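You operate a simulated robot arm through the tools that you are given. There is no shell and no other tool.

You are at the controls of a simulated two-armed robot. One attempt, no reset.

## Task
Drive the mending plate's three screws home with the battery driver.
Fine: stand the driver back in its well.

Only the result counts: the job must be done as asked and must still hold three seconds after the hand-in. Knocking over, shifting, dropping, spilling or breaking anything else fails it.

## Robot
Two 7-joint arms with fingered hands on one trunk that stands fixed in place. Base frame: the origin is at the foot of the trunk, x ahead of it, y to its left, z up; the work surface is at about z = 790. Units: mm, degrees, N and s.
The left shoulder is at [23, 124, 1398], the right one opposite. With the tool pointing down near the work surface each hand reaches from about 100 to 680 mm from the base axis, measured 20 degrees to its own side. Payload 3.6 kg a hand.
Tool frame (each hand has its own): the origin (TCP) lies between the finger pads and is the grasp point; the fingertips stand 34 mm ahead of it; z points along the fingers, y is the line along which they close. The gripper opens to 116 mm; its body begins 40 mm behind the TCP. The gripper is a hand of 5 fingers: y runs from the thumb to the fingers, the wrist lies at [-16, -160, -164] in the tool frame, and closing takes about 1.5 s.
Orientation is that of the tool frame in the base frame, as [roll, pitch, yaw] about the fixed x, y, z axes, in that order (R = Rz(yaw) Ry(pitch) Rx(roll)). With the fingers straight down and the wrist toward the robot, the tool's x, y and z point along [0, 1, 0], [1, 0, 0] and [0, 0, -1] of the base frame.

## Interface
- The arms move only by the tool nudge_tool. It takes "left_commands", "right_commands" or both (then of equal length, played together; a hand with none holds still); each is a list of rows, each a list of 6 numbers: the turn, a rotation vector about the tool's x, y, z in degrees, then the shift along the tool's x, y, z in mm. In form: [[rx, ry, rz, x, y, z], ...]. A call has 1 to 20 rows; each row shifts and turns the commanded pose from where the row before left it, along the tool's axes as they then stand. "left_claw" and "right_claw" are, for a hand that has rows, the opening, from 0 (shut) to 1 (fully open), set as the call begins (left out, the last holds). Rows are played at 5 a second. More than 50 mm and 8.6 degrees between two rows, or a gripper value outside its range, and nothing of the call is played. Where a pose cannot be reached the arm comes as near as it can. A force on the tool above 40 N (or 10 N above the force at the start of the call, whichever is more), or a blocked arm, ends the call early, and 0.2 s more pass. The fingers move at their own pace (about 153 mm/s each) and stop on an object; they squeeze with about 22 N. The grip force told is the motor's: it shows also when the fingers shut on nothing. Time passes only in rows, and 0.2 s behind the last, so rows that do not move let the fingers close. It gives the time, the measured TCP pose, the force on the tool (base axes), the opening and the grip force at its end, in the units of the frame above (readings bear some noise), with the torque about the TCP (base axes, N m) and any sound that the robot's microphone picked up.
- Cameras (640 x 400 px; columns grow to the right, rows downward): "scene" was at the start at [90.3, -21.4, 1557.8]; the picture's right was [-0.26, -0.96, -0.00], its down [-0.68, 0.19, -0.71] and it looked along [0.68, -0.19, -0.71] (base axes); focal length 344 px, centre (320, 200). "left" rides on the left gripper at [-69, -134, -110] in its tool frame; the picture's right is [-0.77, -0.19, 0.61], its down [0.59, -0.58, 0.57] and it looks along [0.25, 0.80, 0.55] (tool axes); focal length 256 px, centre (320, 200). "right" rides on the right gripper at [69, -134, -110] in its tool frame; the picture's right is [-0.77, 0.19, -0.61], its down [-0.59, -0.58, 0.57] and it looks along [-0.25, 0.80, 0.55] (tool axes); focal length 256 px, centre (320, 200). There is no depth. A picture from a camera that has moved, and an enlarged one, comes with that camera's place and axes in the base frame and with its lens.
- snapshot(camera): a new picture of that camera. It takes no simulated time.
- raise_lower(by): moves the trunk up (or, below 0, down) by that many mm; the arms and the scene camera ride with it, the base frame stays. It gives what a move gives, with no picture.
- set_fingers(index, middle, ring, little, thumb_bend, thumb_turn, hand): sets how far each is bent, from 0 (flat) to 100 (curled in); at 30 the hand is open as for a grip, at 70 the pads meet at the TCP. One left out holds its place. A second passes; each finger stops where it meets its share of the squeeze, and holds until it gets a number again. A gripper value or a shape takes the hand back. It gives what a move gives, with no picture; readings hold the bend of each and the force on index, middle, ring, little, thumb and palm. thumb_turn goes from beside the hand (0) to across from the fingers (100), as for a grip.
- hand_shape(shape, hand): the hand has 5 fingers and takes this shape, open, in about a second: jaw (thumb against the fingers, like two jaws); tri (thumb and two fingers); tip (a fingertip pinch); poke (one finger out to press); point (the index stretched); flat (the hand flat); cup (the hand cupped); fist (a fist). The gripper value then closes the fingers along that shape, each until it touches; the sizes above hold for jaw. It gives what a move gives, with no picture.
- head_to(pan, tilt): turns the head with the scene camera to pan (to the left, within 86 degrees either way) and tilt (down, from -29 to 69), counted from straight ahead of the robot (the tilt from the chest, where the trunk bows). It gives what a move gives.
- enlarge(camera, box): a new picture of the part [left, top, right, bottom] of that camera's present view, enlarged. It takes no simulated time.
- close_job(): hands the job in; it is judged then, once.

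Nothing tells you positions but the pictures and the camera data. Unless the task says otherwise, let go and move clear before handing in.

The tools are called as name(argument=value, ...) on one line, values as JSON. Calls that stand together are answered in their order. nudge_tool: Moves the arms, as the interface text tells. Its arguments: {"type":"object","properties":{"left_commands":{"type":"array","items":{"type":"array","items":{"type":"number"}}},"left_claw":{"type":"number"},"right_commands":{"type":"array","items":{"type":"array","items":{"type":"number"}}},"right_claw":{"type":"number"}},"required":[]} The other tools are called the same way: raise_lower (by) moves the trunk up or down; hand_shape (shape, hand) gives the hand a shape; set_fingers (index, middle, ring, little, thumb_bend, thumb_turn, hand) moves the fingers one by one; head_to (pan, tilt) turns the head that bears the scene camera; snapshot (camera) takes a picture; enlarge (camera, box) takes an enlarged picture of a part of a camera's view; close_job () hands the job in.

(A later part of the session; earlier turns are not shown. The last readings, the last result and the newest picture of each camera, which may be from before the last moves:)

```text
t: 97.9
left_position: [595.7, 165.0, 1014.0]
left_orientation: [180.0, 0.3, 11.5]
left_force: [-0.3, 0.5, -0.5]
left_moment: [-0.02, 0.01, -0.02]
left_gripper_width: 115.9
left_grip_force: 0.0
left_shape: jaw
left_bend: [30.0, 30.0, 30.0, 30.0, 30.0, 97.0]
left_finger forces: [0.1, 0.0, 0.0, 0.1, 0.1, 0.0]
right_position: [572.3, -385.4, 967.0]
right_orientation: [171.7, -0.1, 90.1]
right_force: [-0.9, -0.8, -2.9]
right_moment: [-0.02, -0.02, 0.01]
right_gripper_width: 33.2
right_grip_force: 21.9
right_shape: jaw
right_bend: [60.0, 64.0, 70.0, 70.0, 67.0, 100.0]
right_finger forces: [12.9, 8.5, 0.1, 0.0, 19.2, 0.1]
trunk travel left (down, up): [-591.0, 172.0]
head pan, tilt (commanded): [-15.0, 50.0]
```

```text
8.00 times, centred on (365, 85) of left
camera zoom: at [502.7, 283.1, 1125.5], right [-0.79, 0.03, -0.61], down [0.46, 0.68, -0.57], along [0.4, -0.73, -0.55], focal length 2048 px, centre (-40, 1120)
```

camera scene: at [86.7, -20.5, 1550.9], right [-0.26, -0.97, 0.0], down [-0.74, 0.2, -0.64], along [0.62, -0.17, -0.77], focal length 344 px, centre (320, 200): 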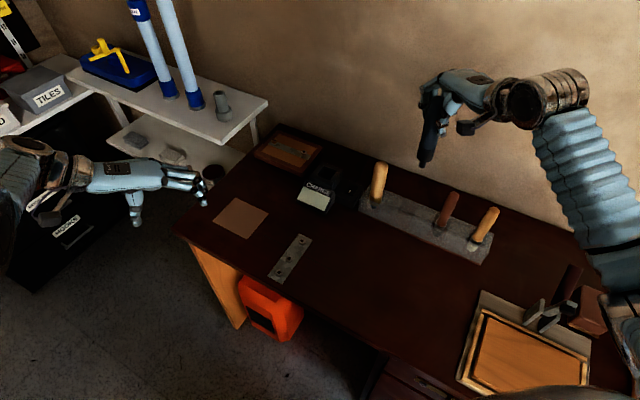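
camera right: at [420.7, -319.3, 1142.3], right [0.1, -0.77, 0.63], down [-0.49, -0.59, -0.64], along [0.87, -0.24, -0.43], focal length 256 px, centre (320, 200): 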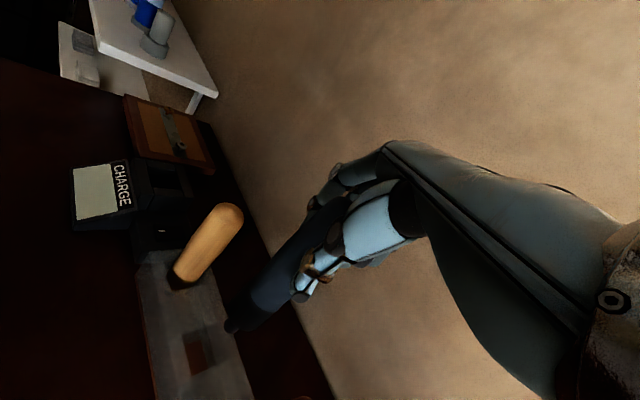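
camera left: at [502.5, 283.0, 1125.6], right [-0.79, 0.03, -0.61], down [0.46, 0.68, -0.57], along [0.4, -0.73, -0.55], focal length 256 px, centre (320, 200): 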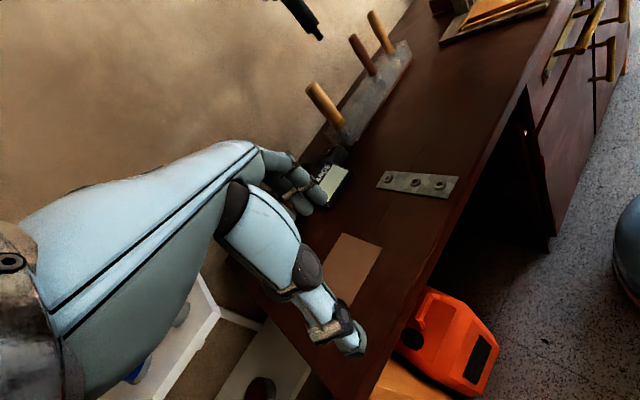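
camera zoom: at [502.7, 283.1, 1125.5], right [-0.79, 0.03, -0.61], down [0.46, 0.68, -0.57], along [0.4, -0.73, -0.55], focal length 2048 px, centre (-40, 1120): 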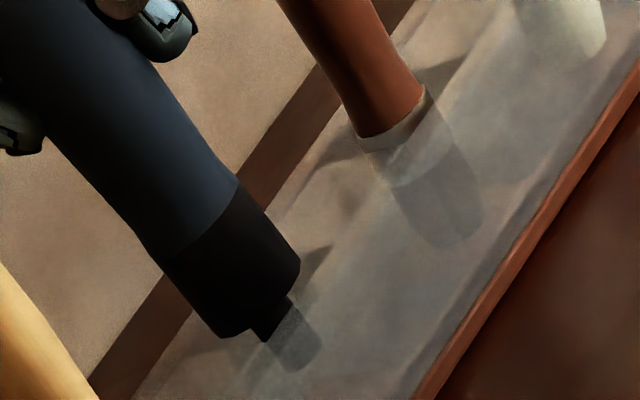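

Three views agree that the collar must move about (+2, -4) mm, toward the back of the pocket. I'll apply that and recheck.

nudge_tool(right_commands=[[0, 0, 0, -1.9, 1.05, 0.15], [0, 0, 0, -1.9, 1.05, 0.15], [0, 0, 0, 0, 0, 0], [0, 0, 0, 0, 0, 0], [0, 0, 0, 0, 0, 0]])

enlarge(camera="right", box=[180, 280, 260, 370])

enlarge(camera="scene", box=[395, 180, 435, 230])

enlarge(camera="left", box=[340, 60, 390, 110])

```text
t: 99.1
left_position: [596.0, 164.1, 1014.5]
left_orientation: [179.9, 0.2, 11.5]
left_force: [-0.7, -1.0, -0.1]
left_moment: [0.02, -0.03, 0.02]
left_gripper_width: 115.8
left_grip_force: 0.0
left_shape: jaw
left_bend: [30.0, 30.0, 30.0, 30.0, 30.0, 97.0]
left_finger forces: [0.0, 0.0, 0.1, 0.0, 0.0, 0.0]
right_position: [576.2, -388.6, 966.4]
right_orientation: [171.8, -0.1, 90.1]
right_force: [-0.1, -0.2, -3.3]
right_moment: [-0.04, 0.01, -0.02]
right_gripper_width: 33.1
right_grip_force: 22.3
right_shape: jaw
right_bend: [60.0, 64.0, 70.0, 70.0, 67.0, 100.0]
right_finger forces: [12.9, 8.4, 0.1, 0.0, 19.3, 0.0]
trunk travel left (down, up): [-591.0, 172.0]
head pan, tilt (commanded): [-15.0, 50.0]
```

```text
4.44 times, centred on (220, 325) of right
camera zoom: at [426.4, -320.6, 1056.7], right [0.1, -0.77, 0.63], down [-0.49, -0.59, -0.64], along [0.87, -0.24, -0.43], focal length 1138 px, centre (764, -356)
```

zoom: 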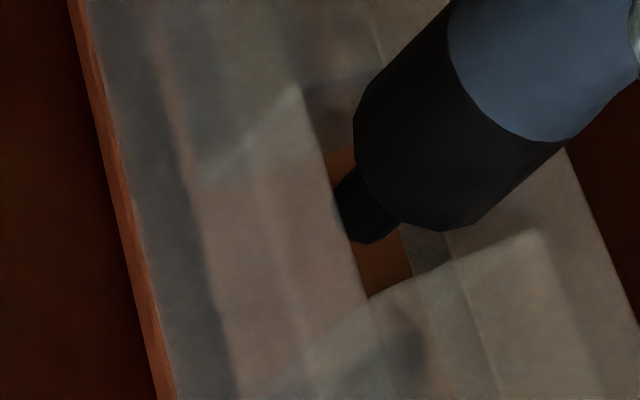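

```text
8.00 times, centred on (415, 205) of scene
camera zoom: at [86.8, -20.1, 1550.9], right [-0.26, -0.97, 0.0], down [-0.74, 0.2, -0.64], along [0.62, -0.17, -0.77], focal length 2753 px, centre (-440, 160)
```

zoom: 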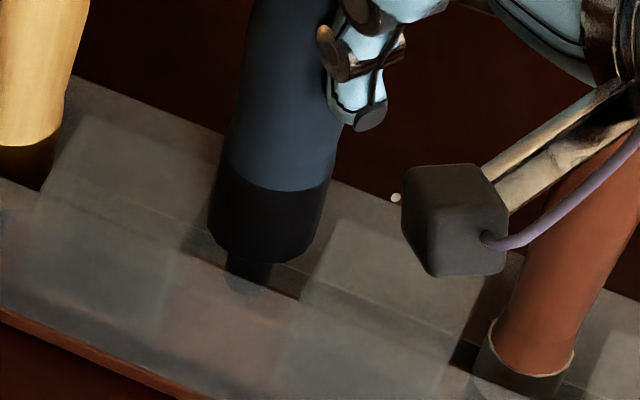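

```text
8.00 times, centred on (365, 85) of left
camera zoom: at [502.7, 283.1, 1125.5], right [-0.79, 0.03, -0.61], down [0.46, 0.68, -0.57], along [0.4, -0.73, -0.55], focal length 2048 px, centre (-40, 1120)
```

zoom: 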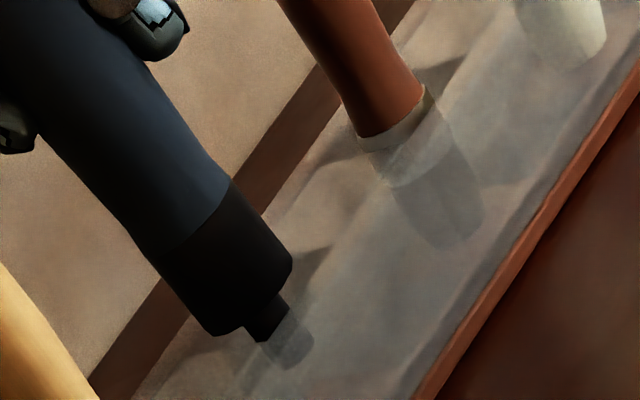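

Both views now put the collar within about 1 mm of the pocket centre. Descending again in small steps.

nudge_tool(right_commands=[[0, 0, 0, 0, -0.45, 3], [0, 0, 0, 0, -0.3, 2], [0, 0, 0, 0, 0, 0], [0, 0, 0, 0, 0, 0]])

nudge_tool(right_commands=[[0, 0, 0, 0, -0.3, 2], [0, 0, 0, 0, -0.15, 1], [0, 0, 0, 0, 0, 0], [0, 0, 0, 0, 0, 0]])

enlarge(camera="scene", box=[395, 180, 435, 230])

enlarge(camera="right", box=[180, 280, 260, 370])

```text
t: 100.1
left_position: [596.5, 165.2, 1014.6]
left_orientation: [-179.9, 0.2, 11.5]
left_force: [-0.9, 0.7, -0.2]
left_moment: [-0.03, 0.0, 0.03]
left_gripper_width: 116.0
left_grip_force: 0.1
left_shape: jaw
left_bend: [30.0, 30.0, 30.0, 30.0, 30.0, 97.0]
left_finger forces: [0.0, 0.1, 0.0, 0.0, 0.1, 0.0]
right_position: [576.5, -390.8, 963.2]
right_orientation: [171.8, -0.1, 90.1]
right_force: [-0.7, 0.3, -2.6]
right_moment: [0.01, 0.01, 0.01]
right_gripper_width: 33.0
right_grip_force: 21.7
right_shape: jaw
right_bend: [60.0, 64.0, 70.0, 70.0, 67.0, 100.0]
right_finger forces: [12.9, 8.5, 0.1, 0.0, 19.3, 0.0]
trunk travel left (down, up): [-591.0, 172.0]
head pan, tilt (commanded): [-15.0, 50.0]
```

```text
t: 101.1
left_position: [596.2, 164.1, 1014.6]
left_orientation: [-180.0, 0.2, 11.6]
left_force: [0.7, -1.3, 0.0]
left_moment: [-0.04, 0.02, -0.03]
left_gripper_width: 115.8
left_grip_force: 0.0
left_shape: jaw
left_bend: [30.0, 30.0, 30.0, 30.0, 30.0, 97.0]
left_finger forces: [0.0, 0.0, 0.0, 0.0, 0.0, 0.1]
right_position: [576.8, -390.0, 958.6]
right_orientation: [171.6, -0.1, 90.2]
right_force: [-0.6, 0.4, -2.9]
right_moment: [0.03, -0.03, -0.02]
right_gripper_width: 33.1
right_grip_force: 22.8
right_shape: jaw
right_bend: [60.0, 64.0, 70.0, 70.0, 67.0, 100.0]
right_finger forces: [12.9, 8.4, 0.0, 0.0, 19.2, 0.0]
trunk travel left (down, up): [-591.0, 172.0]
head pan, tilt (commanded): [-15.0, 50.0]
```

```text
8.00 times, centred on (415, 205) of scene
camera zoom: at [86.8, -20.1, 1550.9], right [-0.26, -0.97, 0.0], down [-0.74, 0.2, -0.64], along [0.62, -0.17, -0.77], focal length 2753 px, centre (-440, 160)
```

zoom: 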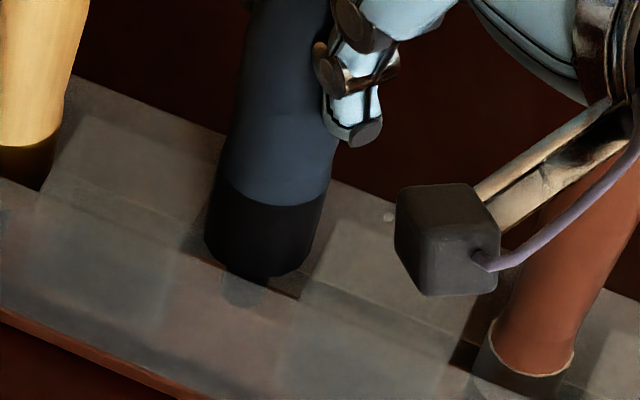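

```text
4.44 times, centred on (220, 325) of right
camera zoom: at [426.9, -321.3, 1048.6], right [0.1, -0.77, 0.63], down [-0.49, -0.59, -0.64], along [0.87, -0.24, -0.43], focal length 1138 px, centre (764, -356)
```

zoom: 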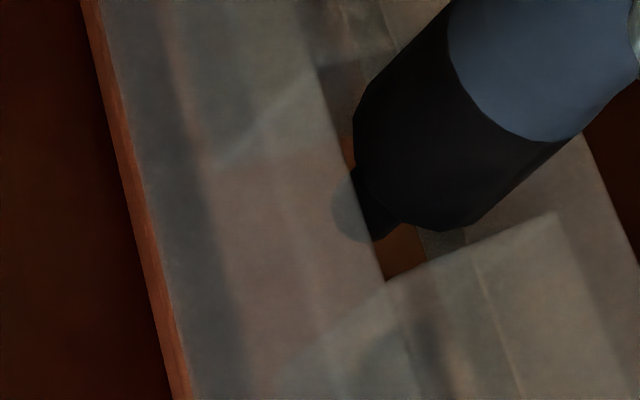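

No contact this time, below the previous contact height. Continuing down.

nudge_tool(right_commands=[[0, 0, 0, 0, -0.3, 2], [0, 0, 0, 0, -0.3, 2], [0, 0, 0, 0, 0, 0], [0, 0, 0, 0, 0, 0]])

nudge_tool(right_commands=[[0, 0, 0, 0, -0.3, 2], [0, 0, 0, 0, -0.3, 2], [0, 0, 0, 0, 0, 0], [0, 0, 0, 0, 0, 0]])

enlarge(camera="scene", box=[395, 180, 435, 230])

enlarge(camera="left", box=[340, 60, 390, 110])

```text
t: 102.1
left_position: [596.5, 164.3, 1013.5]
left_orientation: [180.0, 0.1, 11.6]
left_force: [0.4, -0.3, -0.1]
left_moment: [-0.01, -0.03, -0.01]
left_gripper_width: 115.7
left_grip_force: 0.1
left_shape: jaw
left_bend: [30.0, 30.0, 30.0, 30.0, 30.0, 97.0]
left_finger forces: [0.0, 0.0, 0.0, 0.1, 0.0, 0.0]
right_position: [575.4, -390.1, 955.3]
right_orientation: [171.7, -0.1, 90.1]
right_force: [0.6, -0.2, -3.2]
right_moment: [0.0, -0.03, -0.02]
right_gripper_width: 33.3
right_grip_force: 22.4
right_shape: jaw
right_bend: [60.0, 64.0, 70.0, 70.0, 67.0, 100.0]
right_finger forces: [13.0, 8.5, 0.1, 0.0, 19.2, 0.1]
trunk travel left (down, up): [-591.0, 172.0]
head pan, tilt (commanded): [-15.0, 50.0]
```

```text
t: 103.1
left_position: [595.6, 163.1, 1014.8]
left_orientation: [180.0, 0.2, 11.5]
left_force: [-0.4, -1.0, -0.5]
left_moment: [-0.01, -0.01, -0.01]
left_gripper_width: 116.0
left_grip_force: 0.0
left_shape: jaw
left_bend: [30.0, 30.0, 30.0, 30.0, 30.0, 97.0]
left_finger forces: [0.0, 0.0, 0.1, 0.0, 0.1, 0.0]
right_position: [576.6, -389.3, 951.7]
right_orientation: [171.8, -0.1, 90.2]
right_force: [0.2, -0.3, -2.9]
right_moment: [-0.02, -0.01, -0.01]
right_gripper_width: 33.3
right_grip_force: 22.0
right_shape: jaw
right_bend: [60.0, 64.0, 70.0, 70.0, 67.0, 100.0]
right_finger forces: [13.0, 8.5, 0.0, 0.1, 19.3, 0.1]
trunk travel left (down, up): [-591.0, 172.0]
head pan, tilt (commanded): [-15.0, 50.0]
```

```text
8.00 times, centred on (415, 205) of scene
camera zoom: at [86.8, -20.2, 1550.9], right [-0.26, -0.97, 0.0], down [-0.74, 0.2, -0.64], along [0.62, -0.17, -0.77], focal length 2753 px, centre (-440, 160)
```

zoom: 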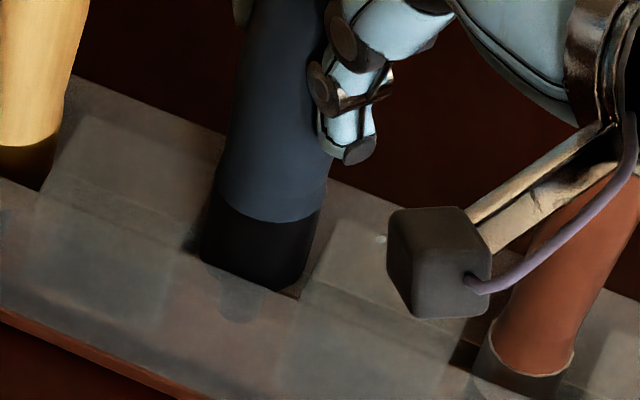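

```text
8.00 times, centred on (365, 85) of left
camera zoom: at [502.7, 283.1, 1125.5], right [-0.79, 0.03, -0.61], down [0.46, 0.68, -0.57], along [0.4, -0.73, -0.55], focal length 2048 px, centre (-40, 1120)
```

zoom: 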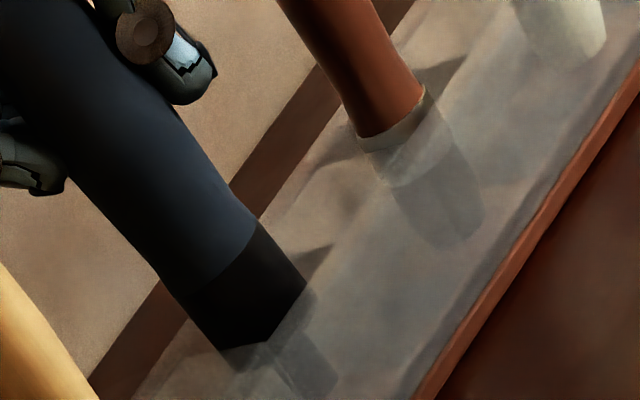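

The collar is now inside the pocket. I'll continue down to the floor.

nudge_tool(right_commands=[[0, 0, 0, 0, -0.3, 2], [0, 0, 0, 0, -0.3, 2], [0, 0, 0, 0, -0.3, 2], [0, 0, 0, 0, 0, 0], [0, 0, 0, 0, 0, 0]])

nudge_tool(right_commands=[[0, 0, 0, 0, -0.3, 2], [0, 0, 0, 0, -0.15, 1], [0, 0, 0, 0, 0, 0], [0, 0, 0, 0, 0, 0]])

nudge_tool(right_commands=[[0, 0, 0, 0, -0.15, 1], [0, 0, 0, 0, -0.15, 1], [0, 0, 0, 0, 0, 0], [0, 0, 0, 0, 0, 0]])

enlarge(camera="scene", box=[380, 150, 460, 240])

```text
t: 104.3
left_position: [596.8, 164.1, 1014.5]
left_orientation: [-180.0, 0.2, 11.5]
left_force: [0.5, 0.3, 0.2]
left_moment: [-0.01, 0.0, 0.01]
left_gripper_width: 116.0
left_grip_force: 0.0
left_shape: jaw
left_bend: [30.0, 30.0, 30.0, 30.0, 30.0, 97.0]
left_finger forces: [0.1, 0.0, 0.0, 0.0, 0.0, 0.1]
right_position: [576.7, -390.6, 945.3]
right_orientation: [171.8, -0.1, 90.1]
right_force: [-0.8, -0.4, -2.1]
right_moment: [-0.03, 0.0, 0.02]
right_gripper_width: 32.9
right_grip_force: 21.8
right_shape: jaw
right_bend: [60.0, 64.0, 70.0, 70.0, 67.0, 100.0]
right_finger forces: [12.9, 8.5, 0.1, 0.0, 19.2, 0.0]
trunk travel left (down, up): [-591.0, 172.0]
head pan, tilt (commanded): [-15.0, 50.0]
```

```text
t: 105.3
left_position: [595.7, 163.0, 1013.7]
left_orientation: [180.0, 0.2, 11.4]
left_force: [0.1, 0.6, 0.3]
left_moment: [-0.03, 0.01, 0.01]
left_gripper_width: 115.9
left_grip_force: 0.2
left_shape: jaw
left_bend: [30.0, 30.0, 30.0, 30.0, 30.0, 97.0]
left_finger forces: [0.0, 0.1, 0.0, 0.0, 0.1, 0.0]
right_position: [576.4, -390.2, 941.2]
right_orientation: [171.7, -0.1, 90.2]
right_force: [-0.2, 0.0, -3.7]
right_moment: [-0.02, 0.0, 0.0]
right_gripper_width: 33.0
right_grip_force: 22.5
right_shape: jaw
right_bend: [60.0, 64.0, 70.0, 70.0, 67.0, 100.0]
right_finger forces: [12.9, 8.5, 0.0, 0.0, 19.2, 0.0]
trunk travel left (down, up): [-591.0, 172.0]
head pan, tilt (commanded): [-15.0, 50.0]
```

```text
t: 106.3
left_position: [594.9, 164.1, 1016.0]
left_orientation: [179.9, 0.1, 11.5]
left_force: [-0.6, 0.1, 0.5]
left_moment: [-0.01, -0.04, 0.02]
left_gripper_width: 116.0
left_grip_force: 0.0
left_shape: jaw
left_bend: [30.0, 30.0, 30.0, 30.0, 30.0, 97.0]
left_finger forces: [0.1, 0.1, 0.0, 0.0, 0.0, 0.0]
right_position: [576.4, -390.3, 940.1]
right_orientation: [171.5, -0.2, 90.1]
right_force: [-0.8, -0.1, 2.3]
right_moment: [-0.01, -0.02, 0.01]
right_gripper_width: 33.1
right_grip_force: 22.2
right_shape: jaw
right_bend: [60.0, 64.0, 70.0, 70.0, 67.0, 100.0]
right_finger forces: [12.9, 8.6, 0.0, 0.0, 19.6, 0.1]
trunk travel left (down, up): [-591.0, 172.0]
head pan, tilt (commanded): [-15.0, 50.0]
```

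```text
4.44 times, centred on (420, 195) of scene
camera zoom: at [86.2, -19.7, 1551.0], right [-0.26, -0.97, 0.0], down [-0.74, 0.2, -0.64], along [0.62, -0.17, -0.77], focal length 1530 px, centre (-124, 222)
```

zoom: 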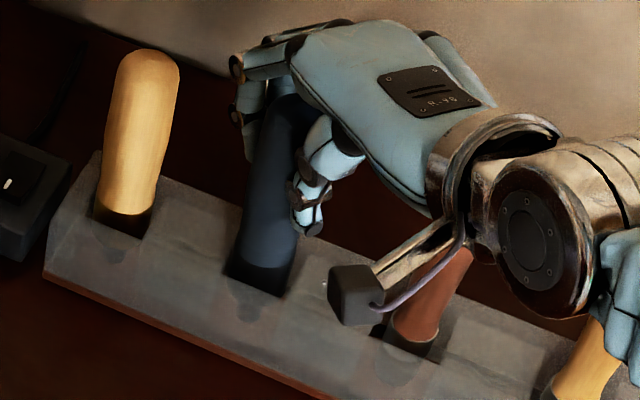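

The driver stands on the pocket floor (light contact at the same height as at pick-up). I'll open the fingers partway to release it.

nudge_tool(right_commands=[[0, 0, 0, 0, 0, 0], [0, 0, 0, 0, 0, 0], [0, 0, 0, 0, 0, 0], [0, 0, 0, 0, 0, 0], [0, 0, 0, 0, 0, 0], [0, 0, 0, 0, 0, 0], [0, 0, 0, 0, 0, 0]], right_claw=0.7)

enlarge(camera="scene", box=[380, 150, 460, 240])

enlarge(camera="left", box=[310, 20, 410, 120])

snapshot(camera="right")

```text
t: 107.9
left_position: [595.3, 162.7, 1016.6]
left_orientation: [179.8, 0.1, 11.4]
left_force: [0.2, 0.0, -0.5]
left_moment: [0.02, -0.02, 0.02]
left_gripper_width: 116.0
left_grip_force: 0.1
left_shape: jaw
left_bend: [30.0, 30.0, 30.0, 30.0, 30.0, 97.0]
left_finger forces: [0.0, 0.0, 0.0, 0.1, 0.1, 0.0]
right_position: [575.9, -389.1, 938.6]
right_orientation: [171.6, -0.1, 90.1]
right_force: [0.0, -0.3, -0.7]
right_moment: [0.0, 0.01, 0.01]
right_gripper_width: 80.7
right_grip_force: 0.1
right_shape: jaw
right_bend: [35.0, 37.0, 52.0, 52.0, 55.0, 99.0]
right_finger forces: [0.0, 0.0, 0.1, 0.1, 0.0, 0.0]
trunk travel left (down, up): [-591.0, 172.0]
head pan, tilt (commanded): [-15.0, 50.0]
```

```text
4.44 times, centred on (420, 195) of scene
camera zoom: at [86.5, -19.9, 1551.0], right [-0.26, -0.97, 0.0], down [-0.74, 0.2, -0.64], along [0.62, -0.17, -0.77], focal length 1530 px, centre (-124, 222)
```

zoom: 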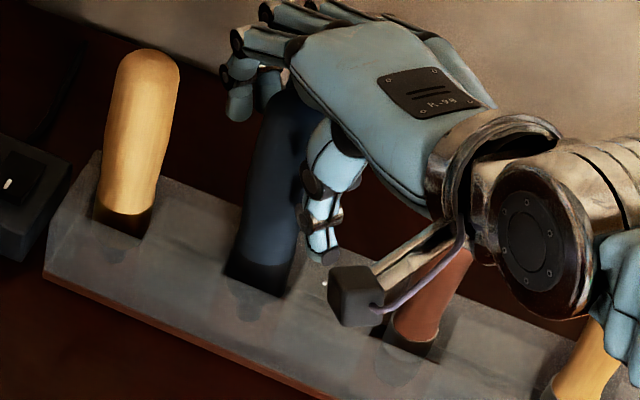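

```text
4.00 times, centred on (360, 70) of left
camera zoom: at [502.4, 283.3, 1125.6], right [-0.79, 0.03, -0.61], down [0.46, 0.68, -0.57], along [0.4, -0.73, -0.55], focal length 1024 px, centre (160, 720)
```

zoom: 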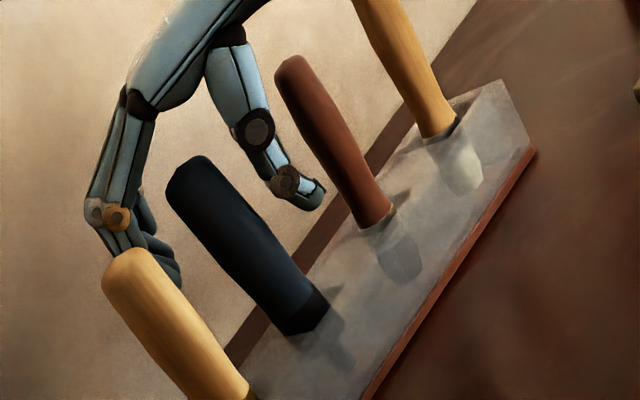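

```text
taken
camera right: at [426.6, -320.5, 1029.0], right [0.1, -0.77, 0.63], down [-0.49, -0.59, -0.64], along [0.87, -0.24, -0.43], focal length 256 px, centre (320, 200)
```

right: 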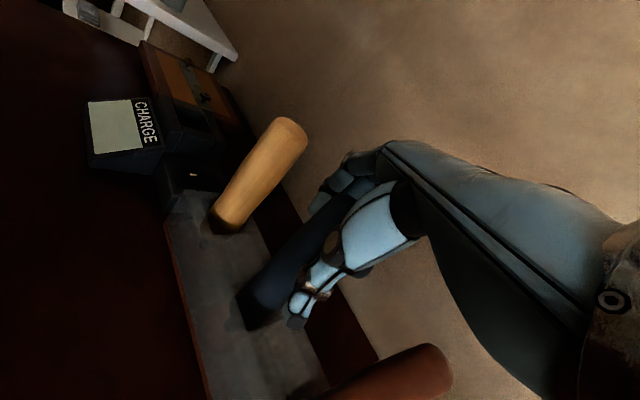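

Released, and the driver stands in its pocket. I'll open a bit more and lift straight up, clear of it.

nudge_tool(right_commands=[[0, 0, 0, 0, 0, 0], [0, 0, 0, 0, 0, 0], [0, 0, 0, 0, 0, 0], [0, 0, 0, 0, 1.5, -10], [0, 0, 0, 0, 1.5, -10], [0, 0, 0, 0, 0, 0]], right_claw=0.95)

nudge_tool(right_commands=[[0, 0, 0, 0, 3, -20], [0, 0, 0, 0, 3, -20], [0, 0, 0, 0, 3, -20], [0, 0, 0, 0, 4.5, -30], [0, 0, 0, 0, 4.5, -30], [0, 0, 0, 0, 4.5, -30], [0, 0, 0, 0, 0, 0]])

snapshot(camera="scene")

enlarge(camera="scene", box=[350, 140, 510, 270])

enlarge(camera="left", box=[300, 0, 420, 150])

```text
t: 109.3
left_position: [595.3, 164.7, 1015.3]
left_orientation: [179.8, 0.2, 11.4]
left_force: [-0.3, 0.3, 0.5]
left_moment: [0.0, -0.05, 0.0]
left_gripper_width: 115.9
left_grip_force: 0.0
left_shape: jaw
left_bend: [30.0, 30.0, 30.0, 30.0, 30.0, 97.0]
left_finger forces: [0.0, 0.0, 0.0, 0.0, 0.1, 0.0]
right_position: [575.5, -389.0, 960.4]
right_orientation: [171.7, -0.1, 90.2]
right_force: [0.1, 0.1, 0.3]
right_moment: [0.03, 0.03, 0.01]
right_gripper_width: 110.1
right_grip_force: 0.1
right_shape: jaw
right_bend: [31.0, 31.0, 34.0, 30.0, 3.0, 98.0]
right_finger forces: [0.1, 0.1, 0.0, 0.0, 0.0, 0.1]
trunk travel left (down, up): [-591.0, 172.0]
head pan, tilt (commanded): [-15.0, 50.0]
```

```text
t: 110.9
left_position: [595.8, 164.2, 1014.0]
left_orientation: [-180.0, 0.1, 11.5]
left_force: [0.6, 0.8, 0.3]
left_moment: [0.03, -0.04, -0.04]
left_gripper_width: 115.8
left_grip_force: 0.0
left_shape: jaw
left_bend: [30.0, 30.0, 30.0, 30.0, 30.0, 97.0]
left_finger forces: [0.0, 0.1, 0.0, 0.0, 0.1, 0.0]
right_position: [577.1, -388.9, 1111.7]
right_orientation: [171.7, -0.1, 90.1]
right_force: [0.7, 0.4, 0.9]
right_moment: [0.0, 0.0, -0.01]
right_gripper_width: 110.1
right_grip_force: 0.0
right_shape: jaw
right_bend: [31.0, 31.0, 34.0, 30.0, 3.0, 98.0]
right_finger forces: [0.0, 0.0, 0.0, 0.0, 0.0, 0.1]
trunk travel left (down, up): [-591.0, 172.0]
head pan, tilt (commanded): [-15.0, 50.0]
```

```text
taken
camera scene: at [86.6, -20.1, 1550.9], right [-0.26, -0.97, 0.0], down [-0.74, 0.2, -0.64], along [0.62, -0.17, -0.77], focal length 344 px, centre (320, 200)
```

scene: 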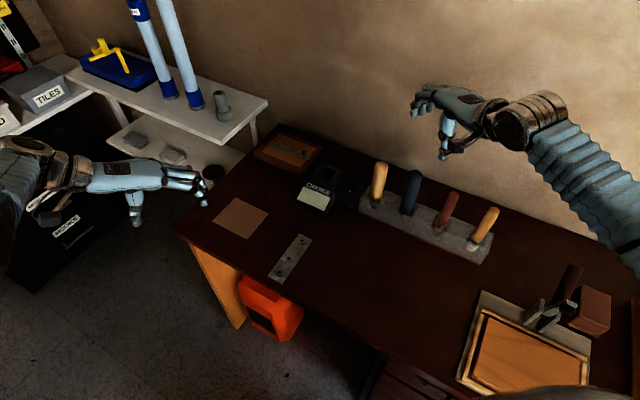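

```text
3.08 times, centred on (430, 205) of scene
camera zoom: at [86.6, -20.1, 1550.9], right [-0.26, -0.97, 0.0], down [-0.74, 0.2, -0.64], along [0.62, -0.17, -0.77], focal length 1059 px, centre (-18, 185)
```

zoom: 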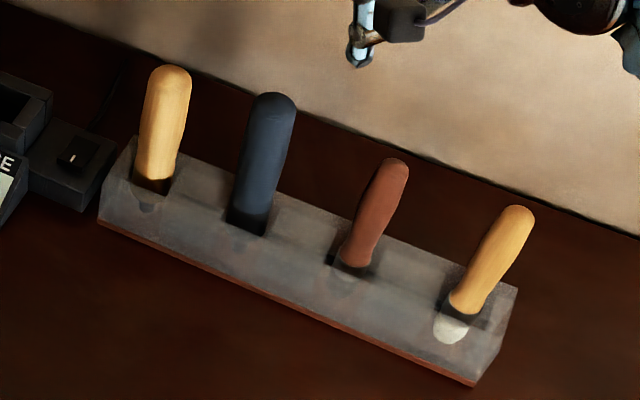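

```text
2.67 times, centred on (360, 75) of left
camera zoom: at [502.5, 283.1, 1125.6], right [-0.79, 0.03, -0.61], down [0.46, 0.68, -0.57], along [0.4, -0.73, -0.55], focal length 683 px, centre (213, 533)
```

zoom: 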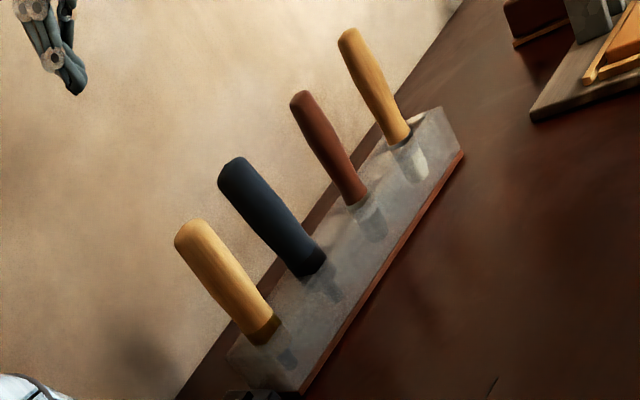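

The driver is back in its pocket. I'll compare it with the very first view of the rack, using the same camera and the same box.

enlarge(camera="scene", box=[340, 140, 500, 240])

enlarge(camera="left", box=[330, 60, 380, 110])

snapshot(camera="right")

```text
4.00 times, centred on (420, 190) of scene
camera zoom: at [86.6, -20.1, 1550.9], right [-0.26, -0.97, 0.0], down [-0.74, 0.2, -0.64], along [0.62, -0.17, -0.77], focal length 1377 px, centre (-80, 240)
```

zoom: 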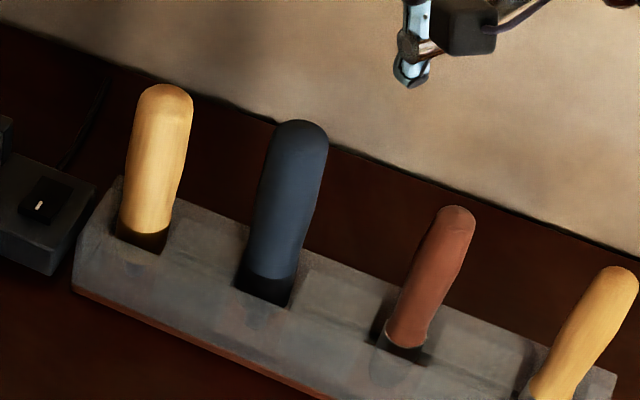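

```text
8.00 times, centred on (355, 85) of left
camera zoom: at [502.5, 283.1, 1125.6], right [-0.79, 0.03, -0.61], down [0.46, 0.68, -0.57], along [0.4, -0.73, -0.55], focal length 2048 px, centre (40, 1120)
```

zoom: 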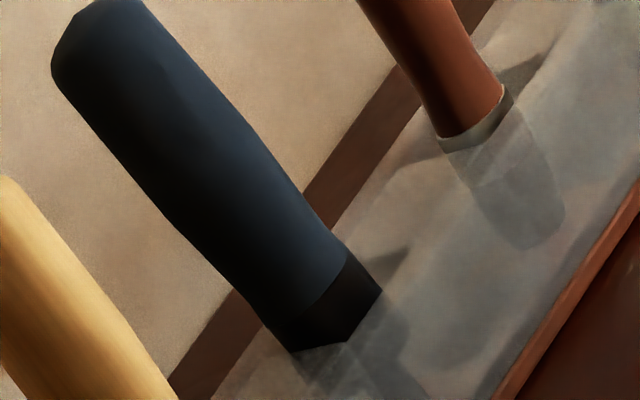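

```text
taken
camera right: at [428.1, -321.7, 1200.9], right [0.1, -0.77, 0.63], down [-0.49, -0.59, -0.64], along [0.87, -0.24, -0.43], focal length 256 px, centre (320, 200)
```

right: 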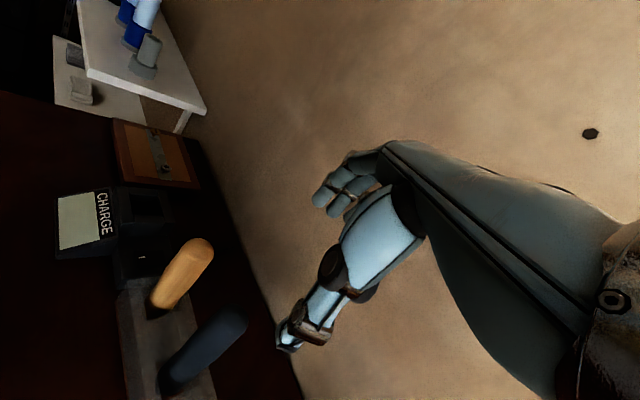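

The driver is in the pocket but leans about 6° toward +x: the thumb pushed it as the fingers opened, and it stood upright at the start. I'll set it straight with a gentle push. First I'll level the open hand and bring it down around the handle without touching it.

nudge_tool(right_commands=[[4.15, 0, 0, 0, 0, 0], [4.15, 0, 0, 0, 0, 0], [0, 0, 0, 0, -10, 0], [0, 0, 0, 0, 0, 30], [0, 0, 0, 0, 0, 30], [0, 0, 0, 0, 0, 30], [0, 0, 0, 0, 0, 0], [0, 0, 0, 0, 0, 0]], right_claw=1)

enlarge(camera="left", box=[290, 0, 410, 120])

enlarge(camera="scene", box=[370, 110, 490, 240])

```text
t: 112.7
left_position: [594.8, 163.2, 1015.1]
left_orientation: [180.0, 0.1, 11.5]
left_force: [-1.0, 0.6, 0.1]
left_moment: [0.02, 0.0, -0.03]
left_gripper_width: 116.2
left_grip_force: 0.1
left_shape: jaw
left_bend: [30.0, 30.0, 30.0, 30.0, 30.0, 97.0]
left_finger forces: [0.1, 0.0, 0.0, 0.0, 0.0, 0.0]
right_position: [563.2, -388.5, 1021.8]
right_orientation: [180.0, -0.1, 90.1]
right_force: [1.1, 0.3, -0.6]
right_moment: [0.02, 0.0, 0.04]
right_gripper_width: 115.6
right_grip_force: 0.0
right_shape: jaw
right_bend: [30.0, 30.0, 30.0, 30.0, 30.0, 97.0]
right_finger forces: [0.0, 0.0, 0.1, 0.0, 0.0, 0.0]
trunk travel left (down, up): [-591.0, 172.0]
head pan, tilt (commanded): [-15.0, 50.0]
```

```text
3.33 times, centred on (350, 60) of left
camera zoom: at [502.5, 283.2, 1125.6], right [-0.79, 0.03, -0.61], down [0.46, 0.68, -0.57], along [0.4, -0.73, -0.55], focal length 853 px, centre (220, 667)
```

zoom: 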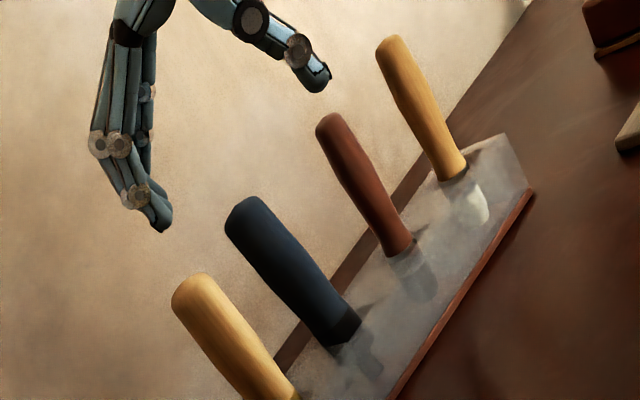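

```text
3.08 times, centred on (430, 175) of scene
camera zoom: at [86.6, -20.0, 1551.0], right [-0.26, -0.97, 0.0], down [-0.74, 0.2, -0.64], along [0.62, -0.17, -0.77], focal length 1059 px, centre (-18, 277)
```

zoom: 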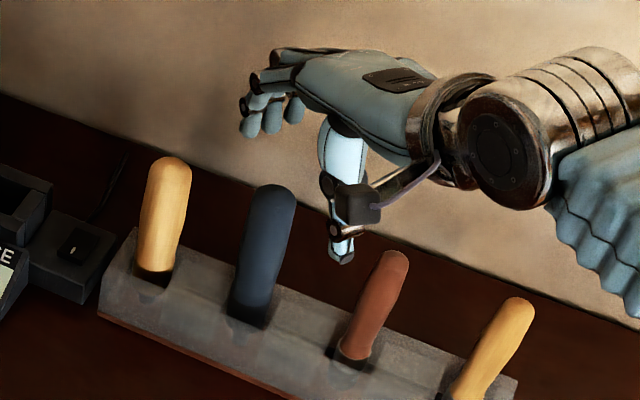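

nudge_tool(right_commands=[[0, 0, 0, 0, 0, 20], [0, 0, 0, 0, 0, 20], [0, 0, 0, 0, 0, 20], [0, 0, 0, 0, 0, 8], [0, 0, 0, 0, 0, 0], [0, 0, 0, 0, 0, 0]])

enlarge(camera="left", box=[290, 0, 410, 120])

enlarge(camera="scene", box=[370, 110, 490, 240])

```text
t: 114.1
left_position: [595.3, 164.3, 1014.9]
left_orientation: [-179.9, 0.1, 11.5]
left_force: [-0.4, -0.8, -0.7]
left_moment: [0.02, 0.04, -0.02]
left_gripper_width: 115.9
left_grip_force: 0.0
left_shape: jaw
left_bend: [30.0, 30.0, 30.0, 30.0, 30.0, 97.0]
left_finger forces: [0.0, 0.0, 0.1, 0.0, 0.0, 0.0]
right_position: [565.4, -390.0, 953.3]
right_orientation: [179.9, -0.1, 90.1]
right_force: [0.3, -0.3, 0.3]
right_moment: [0.01, -0.02, 0.02]
right_gripper_width: 116.0
right_grip_force: 0.1
right_shape: jaw
right_bend: [30.0, 30.0, 30.0, 30.0, 30.0, 97.0]
right_finger forces: [0.1, 0.0, 0.0, 0.0, 0.1, 0.0]
trunk travel left (down, up): [-591.0, 172.0]
head pan, tilt (commanded): [-15.0, 50.0]
```

```text
3.33 times, centred on (350, 60) of left
camera zoom: at [502.4, 283.3, 1125.6], right [-0.79, 0.03, -0.61], down [0.46, 0.68, -0.57], along [0.4, -0.73, -0.55], focal length 853 px, centre (220, 667)
```

zoom: 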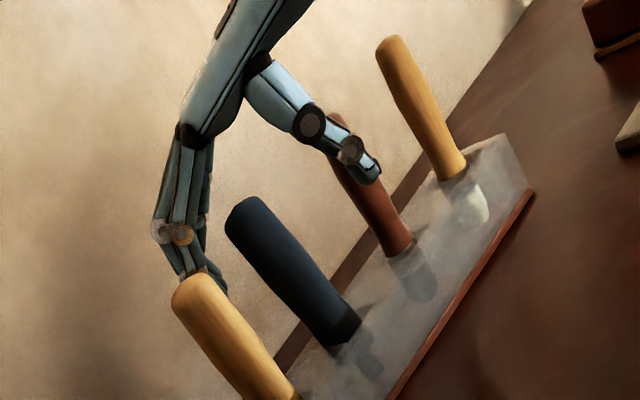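

```text
3.08 times, centred on (430, 175) of scene
camera zoom: at [86.5, -19.9, 1551.0], right [-0.26, -0.97, 0.0], down [-0.74, 0.2, -0.64], along [0.62, -0.17, -0.77], focal length 1059 px, centre (-18, 277)
```

zoom: 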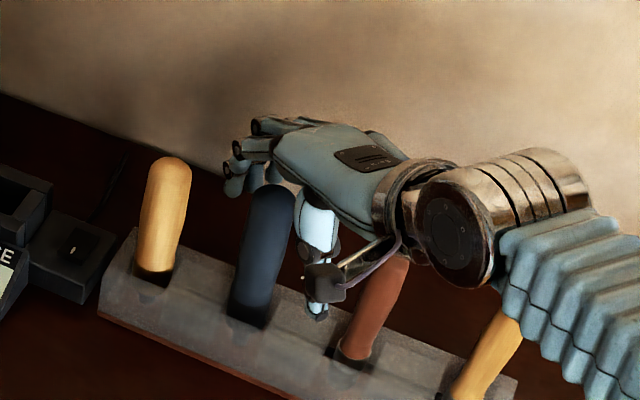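

No contact. Now I'll move the hand slowly toward -x so the fingers meet the handle and push it upright.

nudge_tool(right_commands=[[0, 0, 0, 0, -4, 0], [0, 0, 0, 0, -4, 0], [0, 0, 0, 0, -3, 0], [0, 0, 0, 0, 0, 0], [0, 0, 0, 0, 0, 0]])

enlarge(camera="left", box=[290, 0, 410, 120])

nudge_tool(right_commands=[[0, 0, 0, 0, -3, 0], [0, 0, 0, 0, -3, 0], [0, 0, 0, 0, 0, 0], [0, 0, 0, 0, 0, 0]])

enlarge(camera="left", box=[290, 0, 410, 120])

```text
t: 115.3
left_position: [594.3, 164.1, 1014.3]
left_orientation: [179.9, 0.2, 11.5]
left_force: [0.8, 0.2, 0.4]
left_moment: [0.01, -0.01, -0.03]
left_gripper_width: 116.0
left_grip_force: 0.0
left_shape: jaw
left_bend: [30.0, 30.0, 30.0, 30.0, 30.0, 97.0]
left_finger forces: [0.0, 0.0, 0.1, 0.1, 0.1, 0.0]
right_position: [555.1, -389.8, 954.0]
right_orientation: [179.9, -0.1, 90.2]
right_force: [0.7, 0.6, -0.4]
right_moment: [0.01, -0.02, 0.03]
right_gripper_width: 115.9
right_grip_force: 0.0
right_shape: jaw
right_bend: [30.0, 30.0, 30.0, 30.0, 30.0, 97.0]
right_finger forces: [0.0, 0.1, 0.0, 0.0, 0.0, 0.1]
trunk travel left (down, up): [-591.0, 172.0]
head pan, tilt (commanded): [-15.0, 50.0]
```

```text
3.33 times, centred on (350, 60) of left
camera zoom: at [502.4, 283.3, 1125.6], right [-0.79, 0.03, -0.61], down [0.46, 0.68, -0.57], along [0.4, -0.73, -0.55], focal length 853 px, centre (220, 667)
```

zoom: 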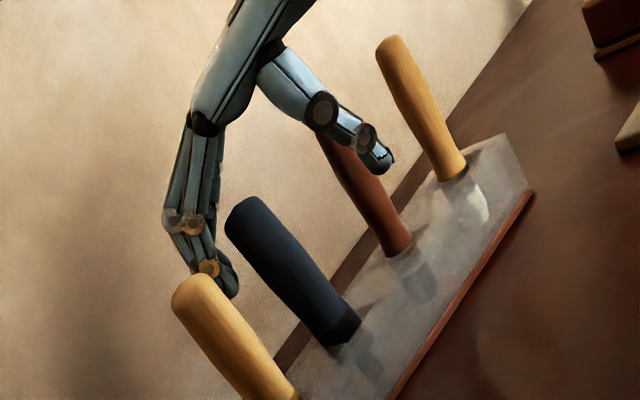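

```text
t: 116.3
left_position: [595.9, 164.7, 1015.4]
left_orientation: [179.9, 0.1, 11.4]
left_force: [1.1, 0.1, 0.6]
left_moment: [0.02, 0.01, -0.01]
left_gripper_width: 116.0
left_grip_force: 0.1
left_shape: jaw
left_bend: [30.0, 30.0, 30.0, 30.0, 30.0, 97.0]
left_finger forces: [0.0, 0.0, 0.0, 0.1, 0.0, 0.0]
right_position: [549.6, -388.5, 953.3]
right_orientation: [179.9, -0.1, 90.2]
right_force: [0.4, 0.2, 0.5]
right_moment: [-0.02, -0.03, -0.03]
right_gripper_width: 115.8
right_grip_force: 0.0
right_shape: jaw
right_bend: [30.0, 30.0, 30.0, 30.0, 30.0, 97.0]
right_finger forces: [0.0, 0.1, 0.1, 0.1, 0.0, 0.0]
trunk travel left (down, up): [-591.0, 172.0]
head pan, tilt (commanded): [-15.0, 50.0]
```

```text
3.33 times, centred on (350, 60) of left
camera zoom: at [502.4, 283.3, 1125.6], right [-0.79, 0.03, -0.61], down [0.46, 0.68, -0.57], along [0.4, -0.73, -0.55], focal length 853 px, centre (220, 667)
```

zoom: 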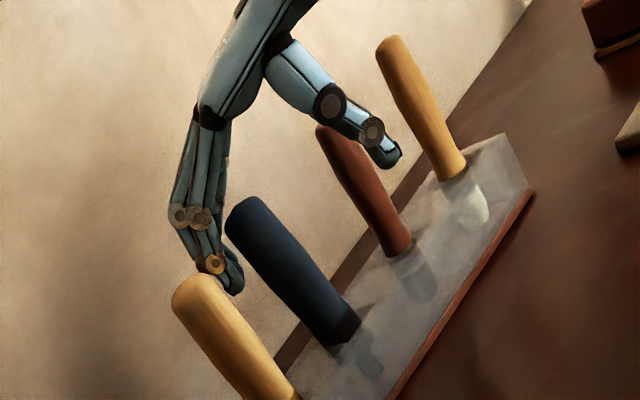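

nudge_tool(right_commands=[[0, 0, 0, 0, -2, 0], [0, 0, 0, 0, -2, 0], [0, 0, 0, 0, 0, 0], [0, 0, 0, 0, 0, 0]])

nudge_tool(right_commands=[[0, 0, 0, 0, -2, 0], [0, 0, 0, 0, -2, 0], [0, 0, 0, 0, 0, 0], [0, 0, 0, 0, 0, 0]])

enlarge(camera="left", box=[290, 0, 410, 120])

enlarge(camera="scene", box=[370, 110, 490, 240])

```text
t: 117.3
left_position: [596.3, 163.5, 1015.8]
left_orientation: [179.8, 0.2, 11.5]
left_force: [-0.2, 1.5, -0.1]
left_moment: [-0.04, 0.0, 0.0]
left_gripper_width: 116.0
left_grip_force: 0.0
left_shape: jaw
left_bend: [30.0, 30.0, 30.0, 30.0, 30.0, 97.0]
left_finger forces: [0.0, 0.0, 0.0, 0.1, 0.0, 0.0]
right_position: [546.1, -389.2, 953.5]
right_orientation: [179.9, -0.1, 90.1]
right_force: [0.2, 0.2, 0.0]
right_moment: [0.03, -0.01, -0.03]
right_gripper_width: 115.9
right_grip_force: 0.0
right_shape: jaw
right_bend: [30.0, 30.0, 30.0, 30.0, 30.0, 97.0]
right_finger forces: [0.1, 0.0, 0.0, 0.0, 0.0, 0.0]
trunk travel left (down, up): [-591.0, 172.0]
head pan, tilt (commanded): [-15.0, 50.0]
```

```text
t: 118.3
left_position: [594.8, 163.3, 1014.8]
left_orientation: [179.9, 0.1, 11.5]
left_force: [0.6, -0.2, 0.0]
left_moment: [-0.01, 0.01, 0.02]
left_gripper_width: 115.6
left_grip_force: 0.0
left_shape: jaw
left_bend: [30.0, 30.0, 30.0, 30.0, 30.0, 97.0]
left_finger forces: [0.0, 0.0, 0.1, 0.1, 0.1, 0.0]
right_position: [543.3, -389.9, 953.4]
right_orientation: [179.8, -0.1, 90.2]
right_force: [-0.7, 1.0, 0.3]
right_moment: [-0.02, -0.02, -0.02]
right_gripper_width: 115.9
right_grip_force: 0.0
right_shape: jaw
right_bend: [30.0, 30.0, 30.0, 30.0, 30.0, 97.0]
right_finger forces: [0.1, 0.0, 0.1, 0.0, 0.0, 0.0]
trunk travel left (down, up): [-591.0, 172.0]
head pan, tilt (commanded): [-15.0, 50.0]
```

```text
3.33 times, centred on (350, 60) of left
camera zoom: at [502.4, 283.3, 1125.6], right [-0.79, 0.03, -0.61], down [0.46, 0.68, -0.57], along [0.4, -0.73, -0.55], focal length 853 px, centre (220, 667)
```

zoom: 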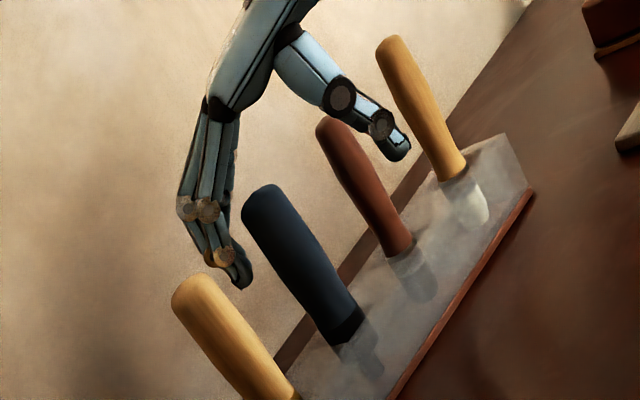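

```text
3.08 times, centred on (430, 175) of scene
camera zoom: at [86.4, -19.9, 1551.0], right [-0.26, -0.97, 0.0], down [-0.74, 0.2, -0.64], along [0.62, -0.17, -0.77], focal length 1059 px, centre (-18, 277)
```

zoom: 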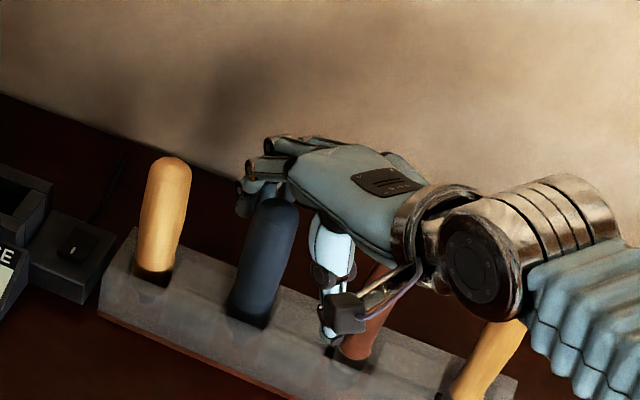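

The driver has snapped upright. I'll ease the fingers away from it and lift straight up.

nudge_tool(right_commands=[[0, 0, 0, 0, 3, 0], [0, 0, 0, 0, 4, 0], [0, 0, 0, 0, 5, 0], [0, 0, 0, 0, 0, 0], [0, 0, 0, 0, 0, -15], [0, 0, 0, 0, 0, -20], [0, 0, 0, 0, 0, -30], [0, 0, 0, 0, 0, -35], [0, 0, 0, 0, 0, -40], [0, 0, 0, 0, 0, -40], [0, 0, 0, 0, 0, 0]])

enlarge(camera="left", box=[290, 20, 410, 140])

enlarge(camera="scene", box=[340, 140, 500, 240])

```text
t: 120.7
left_position: [595.9, 163.1, 1015.3]
left_orientation: [180.0, 0.1, 11.4]
left_force: [0.1, 0.1, -0.1]
left_moment: [-0.01, -0.02, -0.01]
left_gripper_width: 116.1
left_grip_force: 0.0
left_shape: jaw
left_bend: [30.0, 30.0, 30.0, 30.0, 30.0, 97.0]
left_finger forces: [0.1, 0.0, 0.1, 0.1, 0.0, 0.0]
right_position: [549.8, -390.4, 1131.1]
right_orientation: [180.0, -0.1, 90.0]
right_force: [0.6, 0.0, 0.2]
right_moment: [-0.01, 0.02, -0.01]
right_gripper_width: 115.8
right_grip_force: 0.2
right_shape: jaw
right_bend: [30.0, 30.0, 30.0, 30.0, 30.0, 97.0]
right_finger forces: [0.0, 0.0, 0.1, 0.1, 0.0, 0.0]
trunk travel left (down, up): [-591.0, 172.0]
head pan, tilt (commanded): [-15.0, 50.0]
```

```text
3.33 times, centred on (350, 80) of left
camera zoom: at [502.5, 283.2, 1125.6], right [-0.79, 0.03, -0.61], down [0.46, 0.68, -0.57], along [0.4, -0.73, -0.55], focal length 853 px, centre (220, 600)
```

zoom: 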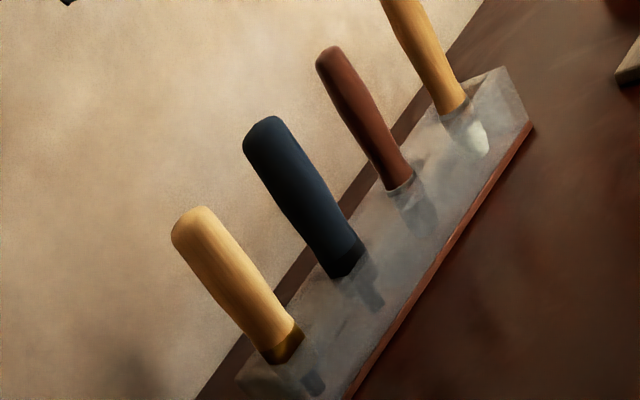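

```text
4.00 times, centred on (420, 190) of scene
camera zoom: at [86.6, -20.1, 1550.9], right [-0.26, -0.97, 0.0], down [-0.74, 0.2, -0.64], along [0.62, -0.17, -0.77], focal length 1377 px, centre (-80, 240)
```

zoom: 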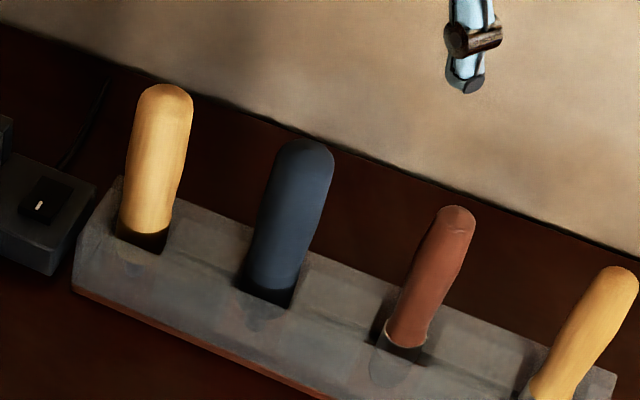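

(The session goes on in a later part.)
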